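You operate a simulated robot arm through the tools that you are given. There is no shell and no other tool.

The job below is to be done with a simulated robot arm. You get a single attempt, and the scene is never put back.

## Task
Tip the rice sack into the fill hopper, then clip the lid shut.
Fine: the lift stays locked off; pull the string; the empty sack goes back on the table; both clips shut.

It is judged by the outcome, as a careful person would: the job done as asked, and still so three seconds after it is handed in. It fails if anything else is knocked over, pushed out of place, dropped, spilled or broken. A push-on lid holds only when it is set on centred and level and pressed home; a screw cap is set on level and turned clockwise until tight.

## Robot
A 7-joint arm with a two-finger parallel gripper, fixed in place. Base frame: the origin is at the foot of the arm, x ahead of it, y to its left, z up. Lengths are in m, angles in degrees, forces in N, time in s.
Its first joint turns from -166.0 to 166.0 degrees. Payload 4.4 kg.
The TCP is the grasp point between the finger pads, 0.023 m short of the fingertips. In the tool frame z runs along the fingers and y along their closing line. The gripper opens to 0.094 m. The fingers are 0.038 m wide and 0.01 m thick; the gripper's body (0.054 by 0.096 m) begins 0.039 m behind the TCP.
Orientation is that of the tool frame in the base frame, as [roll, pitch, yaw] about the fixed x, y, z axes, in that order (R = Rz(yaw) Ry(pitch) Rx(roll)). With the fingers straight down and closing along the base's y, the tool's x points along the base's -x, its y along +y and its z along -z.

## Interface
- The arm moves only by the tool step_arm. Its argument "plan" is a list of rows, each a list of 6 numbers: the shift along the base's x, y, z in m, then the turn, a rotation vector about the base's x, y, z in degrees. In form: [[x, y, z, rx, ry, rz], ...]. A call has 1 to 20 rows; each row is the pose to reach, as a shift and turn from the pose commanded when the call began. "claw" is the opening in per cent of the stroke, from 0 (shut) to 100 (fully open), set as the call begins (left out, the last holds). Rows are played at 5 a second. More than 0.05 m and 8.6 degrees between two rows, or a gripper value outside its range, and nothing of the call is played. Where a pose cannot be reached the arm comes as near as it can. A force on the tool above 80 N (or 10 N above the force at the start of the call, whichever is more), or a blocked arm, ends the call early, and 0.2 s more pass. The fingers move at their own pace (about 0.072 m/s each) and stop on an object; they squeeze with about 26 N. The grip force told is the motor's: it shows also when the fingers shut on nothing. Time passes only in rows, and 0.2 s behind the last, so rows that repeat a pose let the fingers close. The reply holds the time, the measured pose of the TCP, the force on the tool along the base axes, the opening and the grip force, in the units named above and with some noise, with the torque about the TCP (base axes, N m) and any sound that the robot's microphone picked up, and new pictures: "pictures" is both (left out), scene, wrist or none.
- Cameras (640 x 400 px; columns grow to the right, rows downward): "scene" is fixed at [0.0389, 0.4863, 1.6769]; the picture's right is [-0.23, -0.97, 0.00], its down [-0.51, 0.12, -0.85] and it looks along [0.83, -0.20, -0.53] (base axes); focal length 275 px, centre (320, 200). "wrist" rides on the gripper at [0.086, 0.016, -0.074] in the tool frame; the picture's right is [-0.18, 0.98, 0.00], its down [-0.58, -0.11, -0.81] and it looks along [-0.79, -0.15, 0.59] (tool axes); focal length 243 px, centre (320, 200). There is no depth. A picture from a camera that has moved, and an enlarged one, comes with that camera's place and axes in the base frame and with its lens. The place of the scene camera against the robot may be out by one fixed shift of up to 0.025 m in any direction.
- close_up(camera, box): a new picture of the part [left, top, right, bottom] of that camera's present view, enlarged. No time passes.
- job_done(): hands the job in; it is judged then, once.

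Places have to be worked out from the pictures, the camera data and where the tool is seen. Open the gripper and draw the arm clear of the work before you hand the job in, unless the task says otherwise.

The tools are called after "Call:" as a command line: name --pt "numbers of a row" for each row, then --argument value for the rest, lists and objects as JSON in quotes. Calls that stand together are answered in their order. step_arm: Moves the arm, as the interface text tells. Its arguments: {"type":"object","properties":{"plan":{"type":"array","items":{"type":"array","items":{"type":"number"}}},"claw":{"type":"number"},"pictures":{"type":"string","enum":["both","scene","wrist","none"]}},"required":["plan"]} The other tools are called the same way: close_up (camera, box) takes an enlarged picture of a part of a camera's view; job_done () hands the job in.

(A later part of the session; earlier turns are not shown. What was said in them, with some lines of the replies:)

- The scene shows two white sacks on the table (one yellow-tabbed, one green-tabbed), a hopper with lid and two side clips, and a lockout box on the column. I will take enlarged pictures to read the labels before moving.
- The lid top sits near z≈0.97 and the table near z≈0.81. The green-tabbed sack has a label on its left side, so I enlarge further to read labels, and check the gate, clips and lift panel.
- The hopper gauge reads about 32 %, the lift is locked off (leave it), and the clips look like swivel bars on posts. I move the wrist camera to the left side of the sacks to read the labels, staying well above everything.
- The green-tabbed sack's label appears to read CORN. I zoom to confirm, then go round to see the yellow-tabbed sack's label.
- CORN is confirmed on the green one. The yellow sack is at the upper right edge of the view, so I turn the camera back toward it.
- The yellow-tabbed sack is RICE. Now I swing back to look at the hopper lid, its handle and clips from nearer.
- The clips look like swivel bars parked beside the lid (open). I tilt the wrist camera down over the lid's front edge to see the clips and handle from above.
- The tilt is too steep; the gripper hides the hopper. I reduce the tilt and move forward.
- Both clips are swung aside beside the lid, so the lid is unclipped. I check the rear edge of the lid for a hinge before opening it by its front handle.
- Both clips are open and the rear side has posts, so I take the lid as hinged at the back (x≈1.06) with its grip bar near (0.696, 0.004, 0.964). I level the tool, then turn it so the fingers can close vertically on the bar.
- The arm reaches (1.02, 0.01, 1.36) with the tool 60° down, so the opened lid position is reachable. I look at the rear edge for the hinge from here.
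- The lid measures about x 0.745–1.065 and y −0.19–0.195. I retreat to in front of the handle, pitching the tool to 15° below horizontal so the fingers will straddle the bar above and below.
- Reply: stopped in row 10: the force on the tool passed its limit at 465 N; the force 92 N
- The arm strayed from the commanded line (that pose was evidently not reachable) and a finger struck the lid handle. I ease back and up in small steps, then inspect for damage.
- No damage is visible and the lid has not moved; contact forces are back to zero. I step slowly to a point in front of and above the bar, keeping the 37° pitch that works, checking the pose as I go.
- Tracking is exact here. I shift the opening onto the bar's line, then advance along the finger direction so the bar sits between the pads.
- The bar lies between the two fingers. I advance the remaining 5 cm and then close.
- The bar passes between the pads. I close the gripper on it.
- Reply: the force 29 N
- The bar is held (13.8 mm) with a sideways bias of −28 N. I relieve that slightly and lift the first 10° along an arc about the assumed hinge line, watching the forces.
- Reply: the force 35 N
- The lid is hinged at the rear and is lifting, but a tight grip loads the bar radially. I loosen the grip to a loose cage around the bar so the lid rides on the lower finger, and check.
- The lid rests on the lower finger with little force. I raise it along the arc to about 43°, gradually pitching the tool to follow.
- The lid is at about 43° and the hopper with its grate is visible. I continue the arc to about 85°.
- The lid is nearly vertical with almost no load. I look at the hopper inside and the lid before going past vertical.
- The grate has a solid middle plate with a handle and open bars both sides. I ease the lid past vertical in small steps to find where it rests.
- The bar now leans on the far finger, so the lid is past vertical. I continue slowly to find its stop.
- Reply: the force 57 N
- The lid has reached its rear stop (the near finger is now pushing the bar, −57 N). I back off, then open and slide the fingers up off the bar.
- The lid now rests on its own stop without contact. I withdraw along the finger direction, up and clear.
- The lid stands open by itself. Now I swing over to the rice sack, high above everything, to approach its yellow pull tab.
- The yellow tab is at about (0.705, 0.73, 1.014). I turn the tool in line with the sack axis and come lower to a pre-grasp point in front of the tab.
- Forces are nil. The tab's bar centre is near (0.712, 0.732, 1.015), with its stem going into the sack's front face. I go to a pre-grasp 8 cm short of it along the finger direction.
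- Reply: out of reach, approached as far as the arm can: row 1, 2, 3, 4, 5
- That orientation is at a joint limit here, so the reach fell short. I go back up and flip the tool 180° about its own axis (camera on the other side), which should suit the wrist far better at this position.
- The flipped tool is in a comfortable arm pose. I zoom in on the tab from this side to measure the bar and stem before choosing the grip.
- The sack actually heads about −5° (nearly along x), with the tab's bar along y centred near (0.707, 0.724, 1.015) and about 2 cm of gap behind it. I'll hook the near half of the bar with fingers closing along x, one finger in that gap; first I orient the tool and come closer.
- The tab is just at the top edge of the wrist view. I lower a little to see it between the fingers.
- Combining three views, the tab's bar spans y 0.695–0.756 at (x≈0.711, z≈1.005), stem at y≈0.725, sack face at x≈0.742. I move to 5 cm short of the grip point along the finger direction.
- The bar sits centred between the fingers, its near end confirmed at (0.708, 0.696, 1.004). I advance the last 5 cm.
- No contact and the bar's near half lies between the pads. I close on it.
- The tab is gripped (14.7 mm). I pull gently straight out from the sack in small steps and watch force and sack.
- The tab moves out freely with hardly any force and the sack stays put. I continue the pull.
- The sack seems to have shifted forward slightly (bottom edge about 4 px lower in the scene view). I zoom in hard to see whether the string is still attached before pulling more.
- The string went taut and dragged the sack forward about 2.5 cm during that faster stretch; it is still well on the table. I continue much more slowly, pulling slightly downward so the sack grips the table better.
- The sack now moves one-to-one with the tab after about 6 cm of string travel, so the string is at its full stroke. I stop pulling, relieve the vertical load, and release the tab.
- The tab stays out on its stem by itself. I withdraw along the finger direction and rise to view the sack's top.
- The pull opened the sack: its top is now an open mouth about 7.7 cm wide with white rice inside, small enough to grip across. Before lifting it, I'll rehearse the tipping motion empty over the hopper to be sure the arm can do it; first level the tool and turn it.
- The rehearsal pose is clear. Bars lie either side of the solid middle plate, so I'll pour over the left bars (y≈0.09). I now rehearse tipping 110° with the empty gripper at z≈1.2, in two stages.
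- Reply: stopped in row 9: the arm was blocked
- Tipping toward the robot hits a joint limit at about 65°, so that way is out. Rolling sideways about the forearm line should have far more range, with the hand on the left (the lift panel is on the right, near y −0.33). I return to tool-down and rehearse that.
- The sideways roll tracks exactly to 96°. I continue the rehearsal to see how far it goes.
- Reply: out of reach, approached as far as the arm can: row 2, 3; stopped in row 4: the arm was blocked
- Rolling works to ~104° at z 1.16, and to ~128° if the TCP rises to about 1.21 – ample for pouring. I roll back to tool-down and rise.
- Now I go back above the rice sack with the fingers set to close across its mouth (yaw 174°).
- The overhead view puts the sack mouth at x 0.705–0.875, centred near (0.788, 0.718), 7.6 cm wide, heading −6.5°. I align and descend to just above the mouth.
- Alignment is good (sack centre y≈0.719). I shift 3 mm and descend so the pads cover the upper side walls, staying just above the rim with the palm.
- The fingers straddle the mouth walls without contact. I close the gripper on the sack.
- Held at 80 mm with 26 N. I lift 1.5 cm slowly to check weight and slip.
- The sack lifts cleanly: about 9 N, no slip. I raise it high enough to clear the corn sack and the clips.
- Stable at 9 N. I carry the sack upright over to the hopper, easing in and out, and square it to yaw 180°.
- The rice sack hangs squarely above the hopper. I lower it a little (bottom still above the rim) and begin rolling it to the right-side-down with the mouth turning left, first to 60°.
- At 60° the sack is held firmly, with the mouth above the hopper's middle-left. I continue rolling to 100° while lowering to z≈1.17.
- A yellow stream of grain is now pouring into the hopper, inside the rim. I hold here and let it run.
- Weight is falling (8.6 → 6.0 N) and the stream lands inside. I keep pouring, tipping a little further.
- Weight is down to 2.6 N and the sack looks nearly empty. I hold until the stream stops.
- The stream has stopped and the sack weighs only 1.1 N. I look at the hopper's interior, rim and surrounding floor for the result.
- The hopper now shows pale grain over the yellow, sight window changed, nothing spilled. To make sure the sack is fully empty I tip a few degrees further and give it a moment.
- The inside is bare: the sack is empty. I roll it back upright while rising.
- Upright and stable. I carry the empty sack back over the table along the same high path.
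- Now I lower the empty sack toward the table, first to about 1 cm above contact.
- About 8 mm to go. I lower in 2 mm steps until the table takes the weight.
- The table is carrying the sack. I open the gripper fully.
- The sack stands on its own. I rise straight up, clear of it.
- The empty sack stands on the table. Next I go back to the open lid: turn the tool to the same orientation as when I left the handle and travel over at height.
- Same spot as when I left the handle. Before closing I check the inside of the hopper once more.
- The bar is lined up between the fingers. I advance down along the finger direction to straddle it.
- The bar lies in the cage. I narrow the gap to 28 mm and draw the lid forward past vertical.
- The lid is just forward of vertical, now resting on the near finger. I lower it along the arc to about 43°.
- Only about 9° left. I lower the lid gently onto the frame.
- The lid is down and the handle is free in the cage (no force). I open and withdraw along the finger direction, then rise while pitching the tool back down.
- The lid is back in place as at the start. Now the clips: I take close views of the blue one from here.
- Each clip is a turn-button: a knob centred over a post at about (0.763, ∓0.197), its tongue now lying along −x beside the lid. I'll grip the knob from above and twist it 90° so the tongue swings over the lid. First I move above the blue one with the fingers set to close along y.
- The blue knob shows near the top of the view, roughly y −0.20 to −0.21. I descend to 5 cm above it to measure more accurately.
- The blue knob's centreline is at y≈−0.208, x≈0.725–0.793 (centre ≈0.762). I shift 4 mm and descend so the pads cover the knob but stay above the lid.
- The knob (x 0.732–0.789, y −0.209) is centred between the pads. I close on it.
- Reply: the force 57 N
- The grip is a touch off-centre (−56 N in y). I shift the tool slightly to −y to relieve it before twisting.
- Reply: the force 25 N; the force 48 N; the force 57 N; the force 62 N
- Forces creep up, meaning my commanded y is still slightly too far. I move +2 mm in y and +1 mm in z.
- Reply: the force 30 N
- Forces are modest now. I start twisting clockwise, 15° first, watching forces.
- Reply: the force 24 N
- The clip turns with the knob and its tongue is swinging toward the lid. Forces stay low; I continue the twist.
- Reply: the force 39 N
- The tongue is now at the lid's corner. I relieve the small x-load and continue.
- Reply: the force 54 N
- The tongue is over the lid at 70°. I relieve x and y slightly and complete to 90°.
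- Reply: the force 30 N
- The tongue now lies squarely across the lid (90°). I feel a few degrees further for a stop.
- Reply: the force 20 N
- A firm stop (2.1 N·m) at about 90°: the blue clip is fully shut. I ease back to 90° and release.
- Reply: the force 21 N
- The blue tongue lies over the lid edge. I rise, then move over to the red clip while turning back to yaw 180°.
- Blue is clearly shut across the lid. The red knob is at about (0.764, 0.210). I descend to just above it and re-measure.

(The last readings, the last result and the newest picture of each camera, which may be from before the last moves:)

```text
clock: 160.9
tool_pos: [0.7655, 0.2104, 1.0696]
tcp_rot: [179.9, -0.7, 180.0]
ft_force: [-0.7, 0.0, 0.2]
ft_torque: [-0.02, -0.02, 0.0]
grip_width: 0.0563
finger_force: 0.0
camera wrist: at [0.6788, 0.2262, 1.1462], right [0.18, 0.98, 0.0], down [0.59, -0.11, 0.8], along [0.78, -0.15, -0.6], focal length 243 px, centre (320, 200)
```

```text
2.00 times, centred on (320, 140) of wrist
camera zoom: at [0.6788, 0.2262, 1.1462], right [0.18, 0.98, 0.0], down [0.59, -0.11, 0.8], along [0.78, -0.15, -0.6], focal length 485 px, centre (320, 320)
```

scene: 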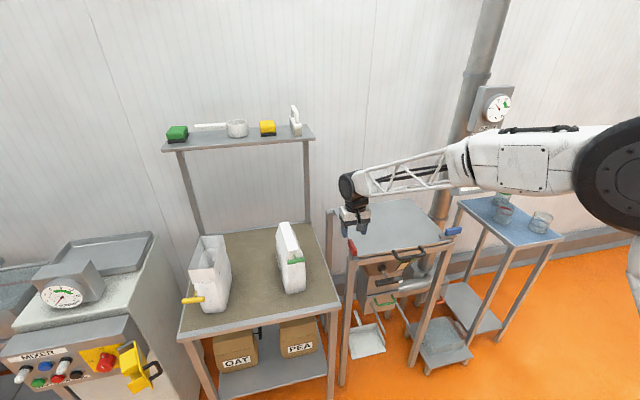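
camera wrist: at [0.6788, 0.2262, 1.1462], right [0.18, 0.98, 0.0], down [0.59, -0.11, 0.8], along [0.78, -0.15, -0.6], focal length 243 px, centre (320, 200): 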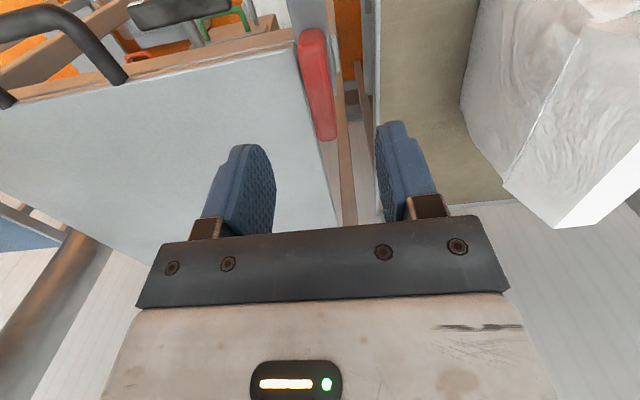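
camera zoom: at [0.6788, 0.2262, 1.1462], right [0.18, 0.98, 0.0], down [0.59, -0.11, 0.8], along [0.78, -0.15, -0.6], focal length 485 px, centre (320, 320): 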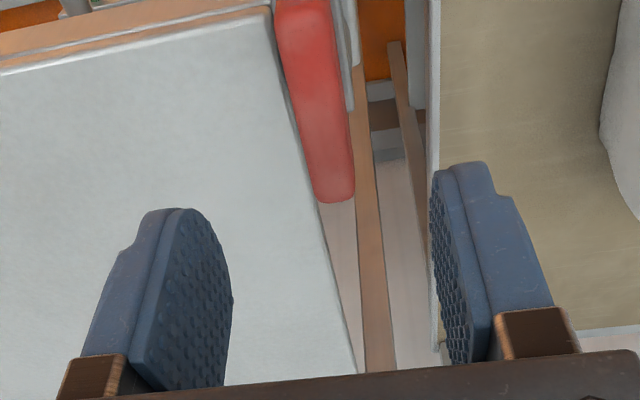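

The red knob's centreline is y≈0.211. I descend onto it.

Call:
step_arm --pt "-0.001 0.0005 -0.02 0 0 0" --pt "-0.001 0.0005 -0.04 0 0 0" --pt "-0.001 0.0005 -0.055 0 0 0" --pt "-0.001 0.0005 -0.066 0 0 0"

Call:
close_up --camera "wrist" --box '[200, 40, 440, 240]'

Call:
close_up --camera "scene" --box '[325, 190, 405, 270]'

```text
clock: 161.9
tool_pos: [0.7623, 0.2096, 1.0037]
tcp_rot: [-180.0, -0.8, 180.0]
ft_force: [-0.6, -0.3, 0.1]
ft_torque: [-0.02, -0.01, 0.05]
grip_width: 0.0565
finger_force: 0.1
camera wrist: at [0.6768, 0.2256, 1.0797], right [0.18, 0.98, 0.0], down [0.59, -0.11, 0.8], along [0.78, -0.15, -0.6], focal length 243 px, centre (320, 200)
```

scene: 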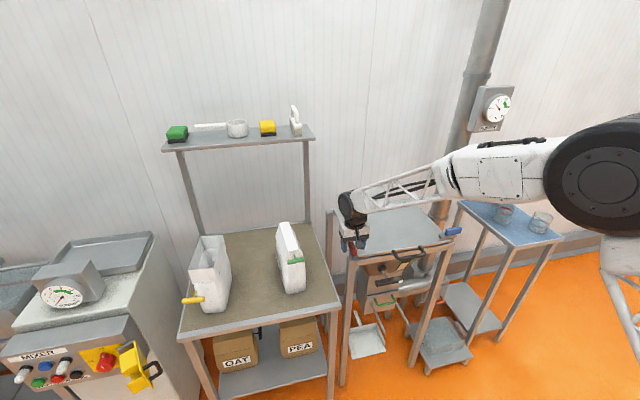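
wrist: 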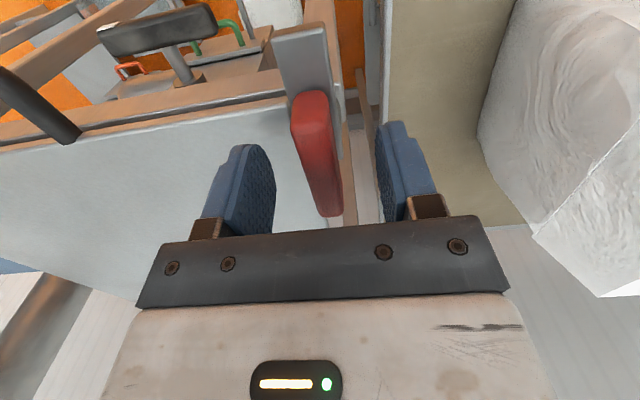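

```text
2.00 times, centred on (320, 140) of wrist
camera zoom: at [0.6768, 0.2256, 1.0797], right [0.18, 0.98, 0.0], down [0.59, -0.11, 0.8], along [0.78, -0.15, -0.6], focal length 485 px, centre (320, 320)
```

zoom: 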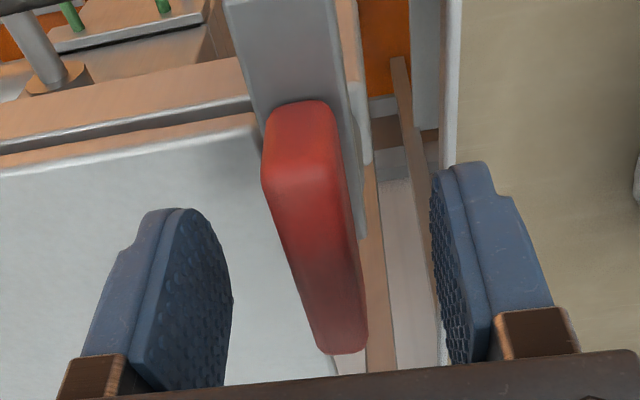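

```text
5.00 times, centred on (365, 230) of scene
camera zoom: at [0.0389, 0.4863, 1.6769], right [-0.23, -0.97, 0.0], down [-0.51, 0.12, -0.85], along [0.83, -0.2, -0.53], focal length 1374 px, centre (95, 50)
```

zoom: 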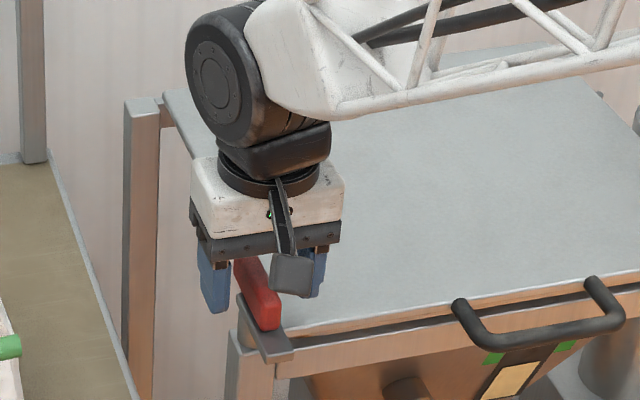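

I nudge 1.5 mm to +y to centre, then close on the red knob.

Call:
step_arm --pt "0 0.0015 0 0 0 0" --pt "0 0.0015 0 0 0 0" --pictures "none"

Call:
step_arm --pt "0 0 0 0 0 0" --pt "0 0 0 0 0 0" --pt "0 0 0 0 0 0" --pt "0 0 0 0 0 0" --claw 0 --pictures "wrist"

```text
clock: 162.5
tool_pos: [0.7631, 0.2117, 1.0042]
tcp_rot: [180.0, -0.8, 180.0]
ft_force: [0.1, 0.4, -0.4]
ft_torque: [-0.01, 0.0, 0.0]
grip_width: 0.0564
finger_force: 0.0
```

```text
clock: 163.5
tool_pos: [0.7627, 0.2088, 1.0032]
tcp_rot: [180.0, -0.8, -179.9]
ft_force: [-1.6, -23.0, 1.7]
ft_torque: [-0.39, -0.01, 0.03]
grip_width: 0.016
finger_force: 45.1
camera wrist: at [0.6771, 0.2262, 1.0796], right [0.18, 0.98, 0.0], down [0.59, -0.11, 0.8], along [0.78, -0.15, -0.6], focal length 243 px, centre (320, 200)
```

wrist: 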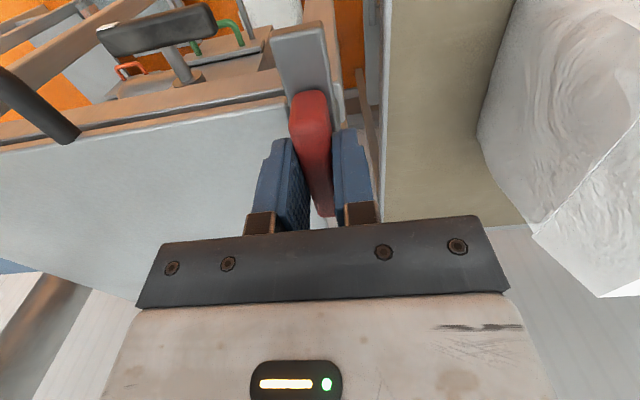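

Gripped with only −23 N; I relieve 1 mm and start twisting counter-clockwise.

Call:
step_arm --pt "0 -0.0008 0 0 0 0" --pt "0 -0.0008 0 0 0 4" --pt "0 -0.0008 0 0 0 8" --pt "0 -0.0008 0 0 0 12" --pt "0 -0.0008 0 0 0 16" --pt "0 -0.0008 0 0 0 20" --pictures "none"

Call:
close_up --camera "scene" --box '[325, 190, 405, 270]'

```text
clock: 164.9
tool_pos: [0.7632, 0.2091, 1.0043]
tcp_rot: [-179.9, -0.7, -160.0]
ft_force: [-6.9, -32.4, 30.0]
ft_torque: [-0.73, 0.77, -0.08]
grip_width: 0.0157
finger_force: 45.1
```

```text
5.00 times, centred on (365, 230) of scene
camera zoom: at [0.0389, 0.4863, 1.6769], right [-0.23, -0.97, 0.0], down [-0.51, 0.12, -0.85], along [0.83, -0.2, -0.53], focal length 1374 px, centre (95, 50)
```

zoom: 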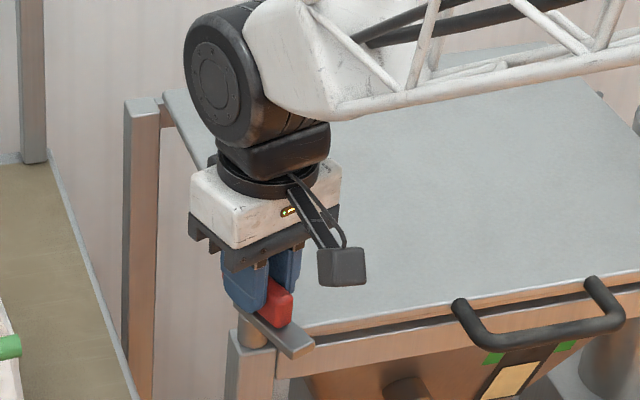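

The red tongue swings toward the lid. I relieve y and z a little and go on.

Call:
step_arm --pt "0 -0.0008 0.0006 0 0 4" --pt "0 -0.001 0.0008 0 0 8" --pt "0 -0.001 0.0008 0 0 12" --pt "0 -0.001 0.0008 0 0 16" --pt "0 -0.001 0.0008 0 0 20" --pt "0 -0.001 0.0008 0 0 24" --pictures "none"

```text
clock: 166.3
tool_pos: [0.7644, 0.2085, 1.0029]
tcp_rot: [-180.0, -0.7, -136.0]
ft_force: [42.2, -14.2, -1.2]
ft_torque: [0.77, -1.42, -0.05]
grip_width: 0.0157
finger_force: 44.8
```

Call:
step_arm --pt "0.0008 0 0 0 0 0" --pt "0.0014 -0.0004 0 0 0 4" --pt "0.0014 -0.0004 0 0 0 8" --pt "0.0014 -0.0004 0 0 0 12" --pt "0.0014 -0.0004 0 0 0 16" --pt "0.0014 -0.0004 0 0 0 20" --pictures "wrist"

Call:
close_up --camera "scene" --box '[325, 190, 405, 270]'

```text
clock: 167.7
tool_pos: [0.7636, 0.2093, 1.0033]
tcp_rot: [179.9, -1.0, -116.0]
ft_force: [-7.9, -6.8, 16.3]
ft_torque: [-0.83, 0.29, -0.01]
grip_width: 0.016
finger_force: 44.7
camera wrist: at [0.7118, 0.1385, 1.0796], right [-0.8, 0.6, 0.0], down [0.36, 0.48, 0.8], along [0.48, 0.64, -0.6], focal length 243 px, centre (320, 200)
```

wrist: 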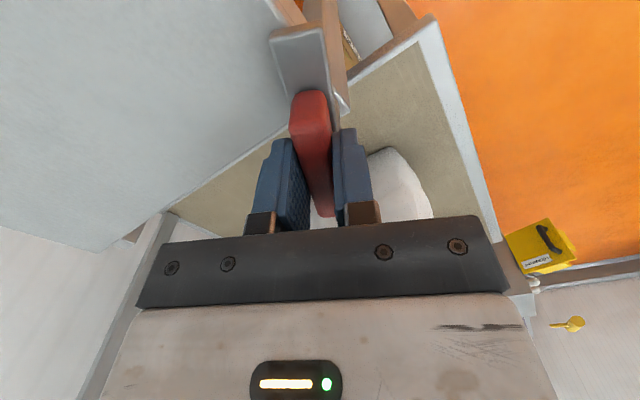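

```text
5.00 times, centred on (365, 230) of scene
camera zoom: at [0.0389, 0.4863, 1.6769], right [-0.23, -0.97, 0.0], down [-0.51, 0.12, -0.85], along [0.83, -0.2, -0.53], focal length 1374 px, centre (95, 50)
```

zoom: 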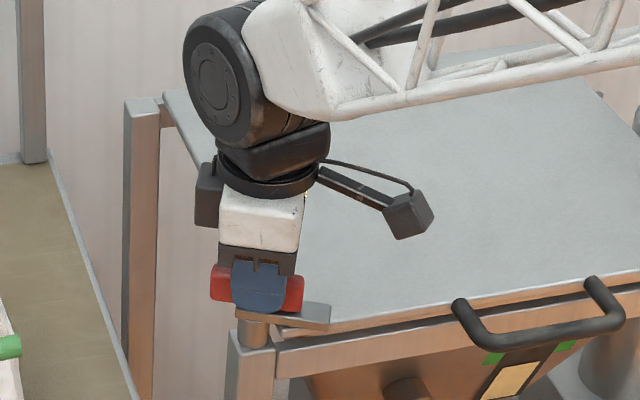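

Red is at 64° with low forces. I complete to 90° and feel for its stop.

Call:
step_arm --pt "0 0 0 0 0 4" --pt "0 0 0 0 0 8" --pt "0 0 0 0 0 12" --pt "0 0 0 0 0 16" --pt "0 0 0 0 0 20" --pt "0 0 0 0 0 24" --pt "0 0 0 0 0 26" --pictures "none"

Call:
step_arm --pt "0 0 0 0 0 2" --pt "0 0 0 0 0 4" --pictures "wrist"

Call:
close_up --camera "scene" --box '[325, 190, 405, 270]'

```text
clock: 169.3
tool_pos: [0.7647, 0.2078, 1.003]
tcp_rot: [-180.0, -0.8, -90.0]
ft_force: [39.8, -17.4, -6.7]
ft_torque: [-0.03, -0.42, -0.08]
grip_width: 0.0159
finger_force: 45.2
```

```text
clock: 169.9
tool_pos: [0.7645, 0.2081, 1.0037]
tcp_rot: [-180.0, -0.7, -86.0]
ft_force: [41.1, -21.0, -4.6]
ft_torque: [0.31, -0.42, -2.05]
grip_width: 0.0177
finger_force: 45.0
camera wrist: at [0.7543, 0.1216, 1.0796], right [-0.99, 0.12, 0.0], down [0.07, 0.6, 0.8], along [0.09, 0.79, -0.6], focal length 243 px, centre (320, 200)
```

wrist: 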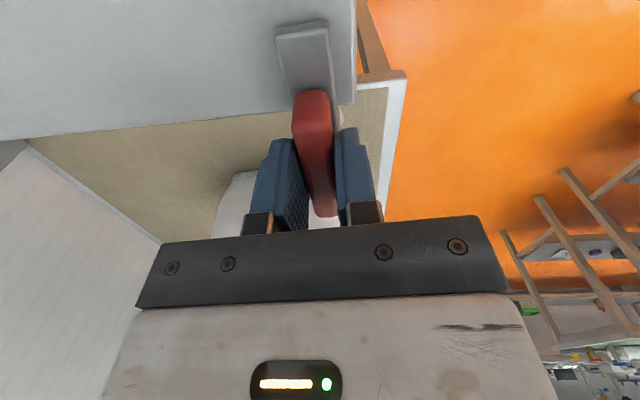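

```text
5.00 times, centred on (365, 230) of scene
camera zoom: at [0.0389, 0.4863, 1.6769], right [-0.23, -0.97, 0.0], down [-0.51, 0.12, -0.85], along [0.83, -0.2, -0.53], focal length 1374 px, centre (95, 50)
```

zoom: 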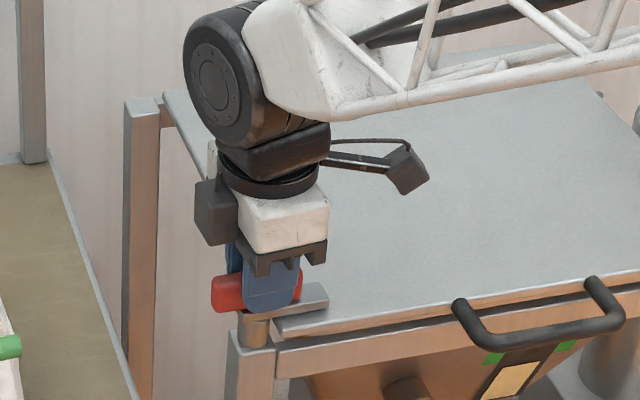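

The stop is felt (−2.05 N·m) at 90°: the red clip is fully shut. I ease back and release.

Call:
step_arm --pt "0 0 0 0 0 -2" --pt "0 0 0 0 0 -3.5" --pictures "none"

Call:
step_arm --pt "0 0 0 0 0 0" --pt "0 0 0 0 0 0" --pt "0 0 0 0 0 0" --claw 60 --pictures "none"

Call:
step_arm --pt "0 0 0.02 0 0 0" --pt "0 0 0.05 0 0 0" --pt "0 0 0.09 0 0 0" --pt "0 0 0.13 0 0 0" --pt "0 0 0.17 0 0 0" --pt "0 0 0.21 0 0 0" --pt "0 0 0.25 0 0 0" --pt "-0.03 -0.03 0.28 0 0 0" --pt "-0.06 -0.06 0.31 0 0 0"

Call:
close_up --camera "scene" --box '[325, 190, 475, 290]'

```text
clock: 170.5
tool_pos: [0.7655, 0.2078, 1.0032]
tcp_rot: [-180.0, -0.8, -89.6]
ft_force: [31.4, -11.6, 1.8]
ft_torque: [-0.49, -0.3, -0.69]
grip_width: 0.0157
finger_force: 45.3
```

```text
clock: 171.3
tool_pos: [0.7651, 0.2079, 1.0034]
tcp_rot: [179.9, -0.8, -89.5]
ft_force: [0.4, -0.1, -0.6]
ft_torque: [0.04, 0.04, 0.02]
grip_width: 0.0567
finger_force: 0.0
```

```text
refused: row 8 steps farther than a row can; nothing moved
```

```text
4.00 times, centred on (400, 240) of scene
camera zoom: at [0.0389, 0.4863, 1.6769], right [-0.23, -0.97, 0.0], down [-0.51, 0.12, -0.85], along [0.83, -0.2, -0.53], focal length 1099 px, centre (0, 40)
```

zoom: 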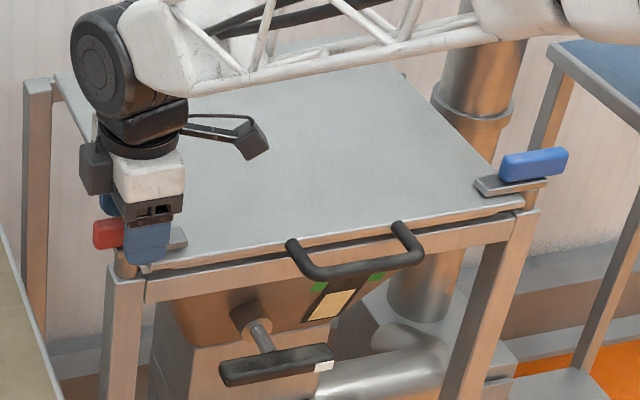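

The knob is released without load. The last rise was refused for an oversized step, so I rise again with smaller ones.

Call:
step_arm --pt "0 0 0.02 0 0 0" --pt "0 0 0.05 0 0 0" --pt "0 0 0.09 0 0 0" --pt "0 0 0.13 0 0 0" --pt "0 0 0.17 0 0 0" --pt "0 0 0.21 0 0 0" --pt "0 0 0.25 0 0 0" --pt "-0.02 -0.02 0.28 0 0 0" --pt "-0.04 -0.04 0.31 0 0 0" --pt "-0.06 -0.06 0.34 0 0 0"

Call:
close_up --camera "scene" --box '[325, 190, 475, 290]'

Call:
close_up --camera "scene" --box '[430, 70, 570, 250]'

Call:
close_up --camera "scene" --box '[150, 200, 330, 330]'

```text
clock: 173.5
tool_pos: [0.7051, 0.1528, 1.3421]
tcp_rot: [179.9, -0.8, -89.6]
ft_force: [-0.1, -0.3, -0.9]
ft_torque: [0.03, 0.03, 0.0]
grip_width: 0.0564
finger_force: 0.1
camera wrist: at [0.69, 0.0661, 1.4188], right [-0.98, 0.18, 0.0], down [0.11, 0.59, 0.8], along [0.14, 0.79, -0.6], focal length 243 px, centre (320, 200)
```

scene: 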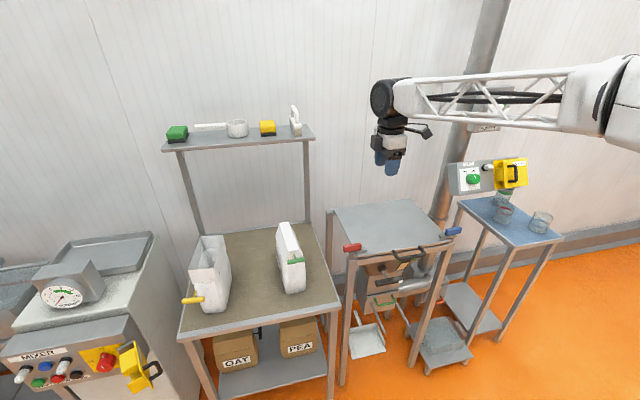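
wrist: 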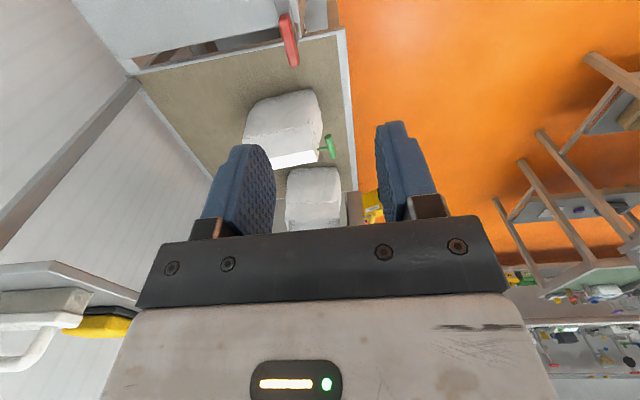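

```text
4.00 times, centred on (400, 240) of scene
camera zoom: at [0.0389, 0.4863, 1.6769], right [-0.23, -0.97, 0.0], down [-0.51, 0.12, -0.85], along [0.83, -0.2, -0.53], focal length 1099 px, centre (0, 40)
```

zoom: 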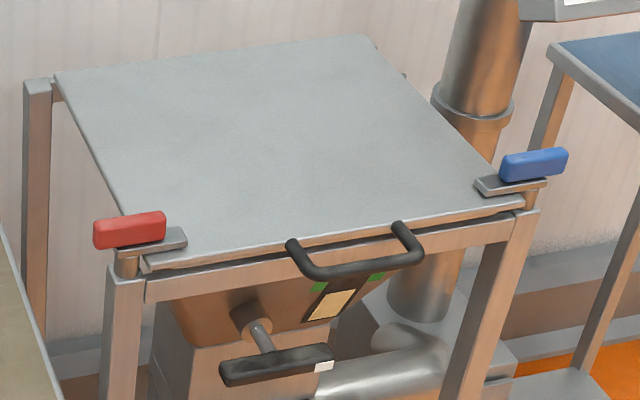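

```text
2.22 times, centred on (500, 160) of scene
camera zoom: at [0.0389, 0.4863, 1.6769], right [-0.23, -0.97, 0.0], down [-0.51, 0.12, -0.85], along [0.83, -0.2, -0.53], focal length 611 px, centre (-80, 289)
```

zoom: 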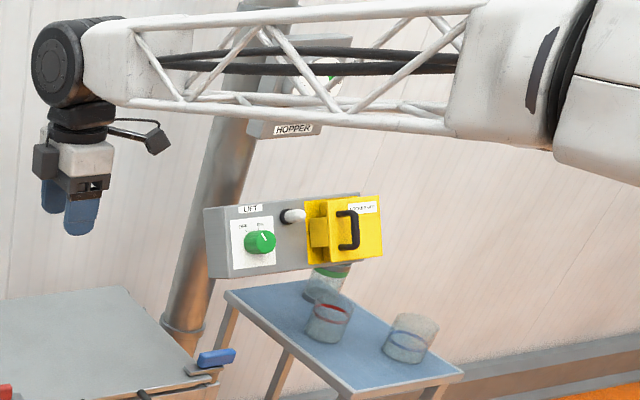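

```text
3.08 times, centred on (240, 265) of scene
camera zoom: at [0.0389, 0.4863, 1.6769], right [-0.23, -0.97, 0.0], down [-0.51, 0.12, -0.85], along [0.83, -0.2, -0.53], focal length 845 px, centre (566, 0)
```

zoom: 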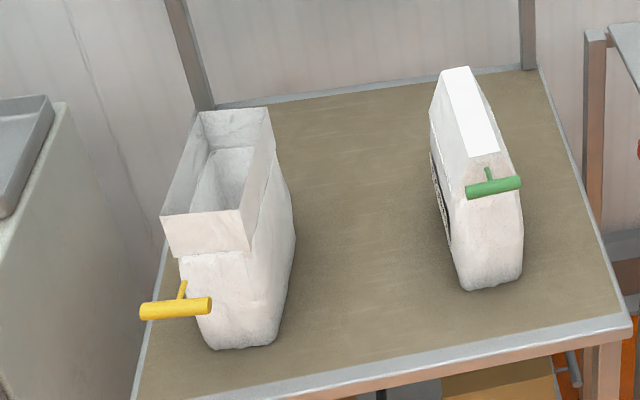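

Both tongues lie across the lid, the lift is still locked off, and the empty sack stands on the table. I open the gripper fully and draw the arm back clear.

Call:
step_arm --pt "-0.03 0.01 0.03 0 0 0" --pt "-0.06 0.03 0.06 0 0 0" --pt "-0.09 0.05 0.09 0 0 0" --pt "-0.12 0.07 0.12 0 0 0" --pt "-0.15 0.09 0.15 0 0 0" --pt "-0.16 0.11 0.18 0 0 0" --claw 100

Call:
close_up --camera "scene" --box '[325, 190, 485, 380]'

Call:
close_up --camera "scene" --box '[440, 80, 540, 200]'

```text
clock: 174.9
tool_pos: [0.5442, 0.2604, 1.5229]
tcp_rot: [179.9, -0.8, -89.5]
ft_force: [0.9, 0.8, -0.1]
ft_torque: [-0.04, 0.01, -0.03]
grip_width: 0.0941
finger_force: 0.1
camera wrist: at [0.5283, 0.1736, 1.6001], right [-0.98, 0.18, 0.0], down [0.11, 0.59, 0.8], along [0.14, 0.79, -0.6], focal length 243 px, centre (320, 200)
```

scene: 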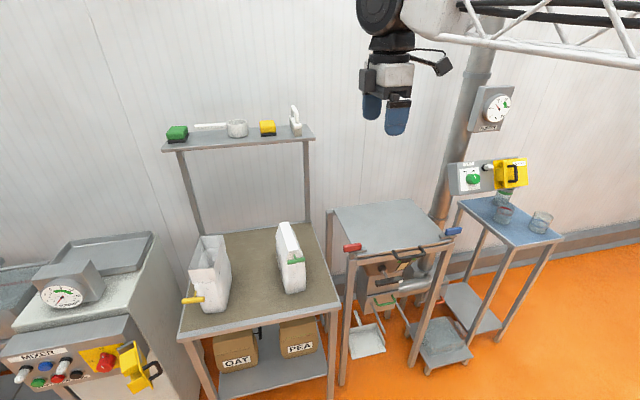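
wrist: 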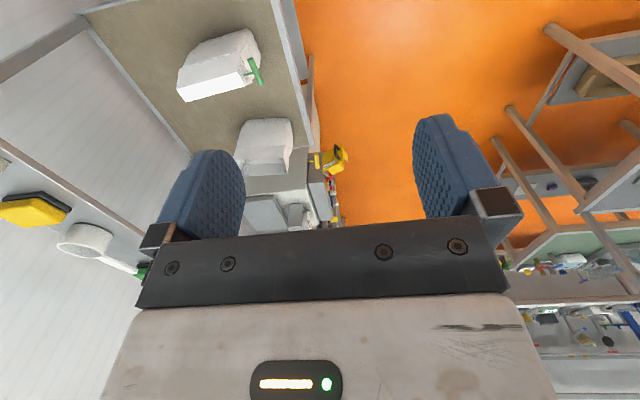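

```text
2.11 times, centred on (405, 285) of scene
camera zoom: at [0.0389, 0.4863, 1.6769], right [-0.23, -0.97, 0.0], down [-0.51, 0.12, -0.85], along [0.83, -0.2, -0.53], focal length 578 px, centre (141, 21)
```

zoom: 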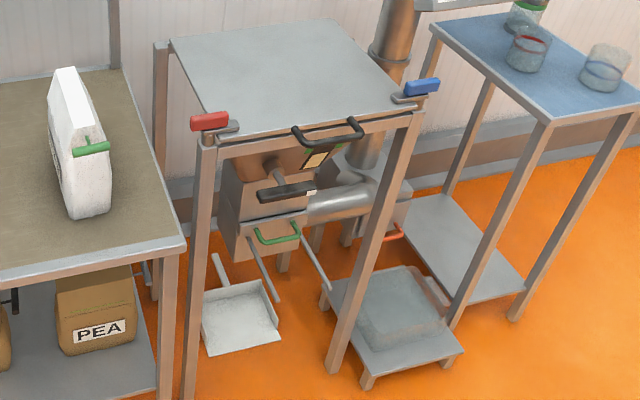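

```text
3.33 times, centred on (490, 140) of scene
camera zoom: at [0.0389, 0.4863, 1.6769], right [-0.23, -0.97, 0.0], down [-0.51, 0.12, -0.85], along [0.83, -0.2, -0.53], focal length 916 px, centre (-247, 400)
```

zoom: 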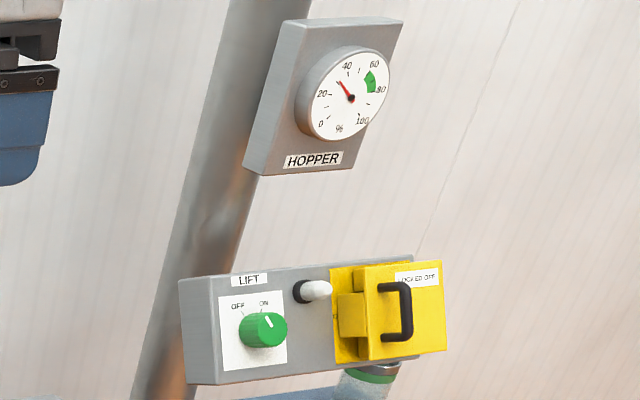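

Final check: the rice is in the hopper, the lid is down with the red and blue clips across it, and the empty sack is upright on the table. The lift panel is untouched and locked off, nothing is spilled or displaced, and the arm is clear with the gripper open. I hand the job in.

Call:
job_done

```text
The job is handed in.
```

I tipped the rice sack into the fill hopper, closed the lid and turned both clips shut, and the job is handed in.

- **Rice:** I used the yellow-tabbed sack, which is labelled RICE; the green-tabbed one is CORN. I pulled the string, poured until the inside was bare, and saw no spill. The wall gauge marked HOPPER still reads about 32 %, as it did at the start. The fresh grain shows under the grate and in the hopper's sight window.
- **Sack:** the empty sack stands upright on the table, close to where it was. Pulling the string had dragged it about 4 cm forward.
- **Lid and clips:** the lid is down, and the red and blue clips are each turned to their stops across it.
- **Lift:** I didn't touch the lift panel; it still shows LOCKED OFF.

**Knock on the handle:** early on, the arm strayed from its path and a finger struck the lid handle hard, peaking at 465 N. I saw no damage, and the lid opened and closed normally afterwards.
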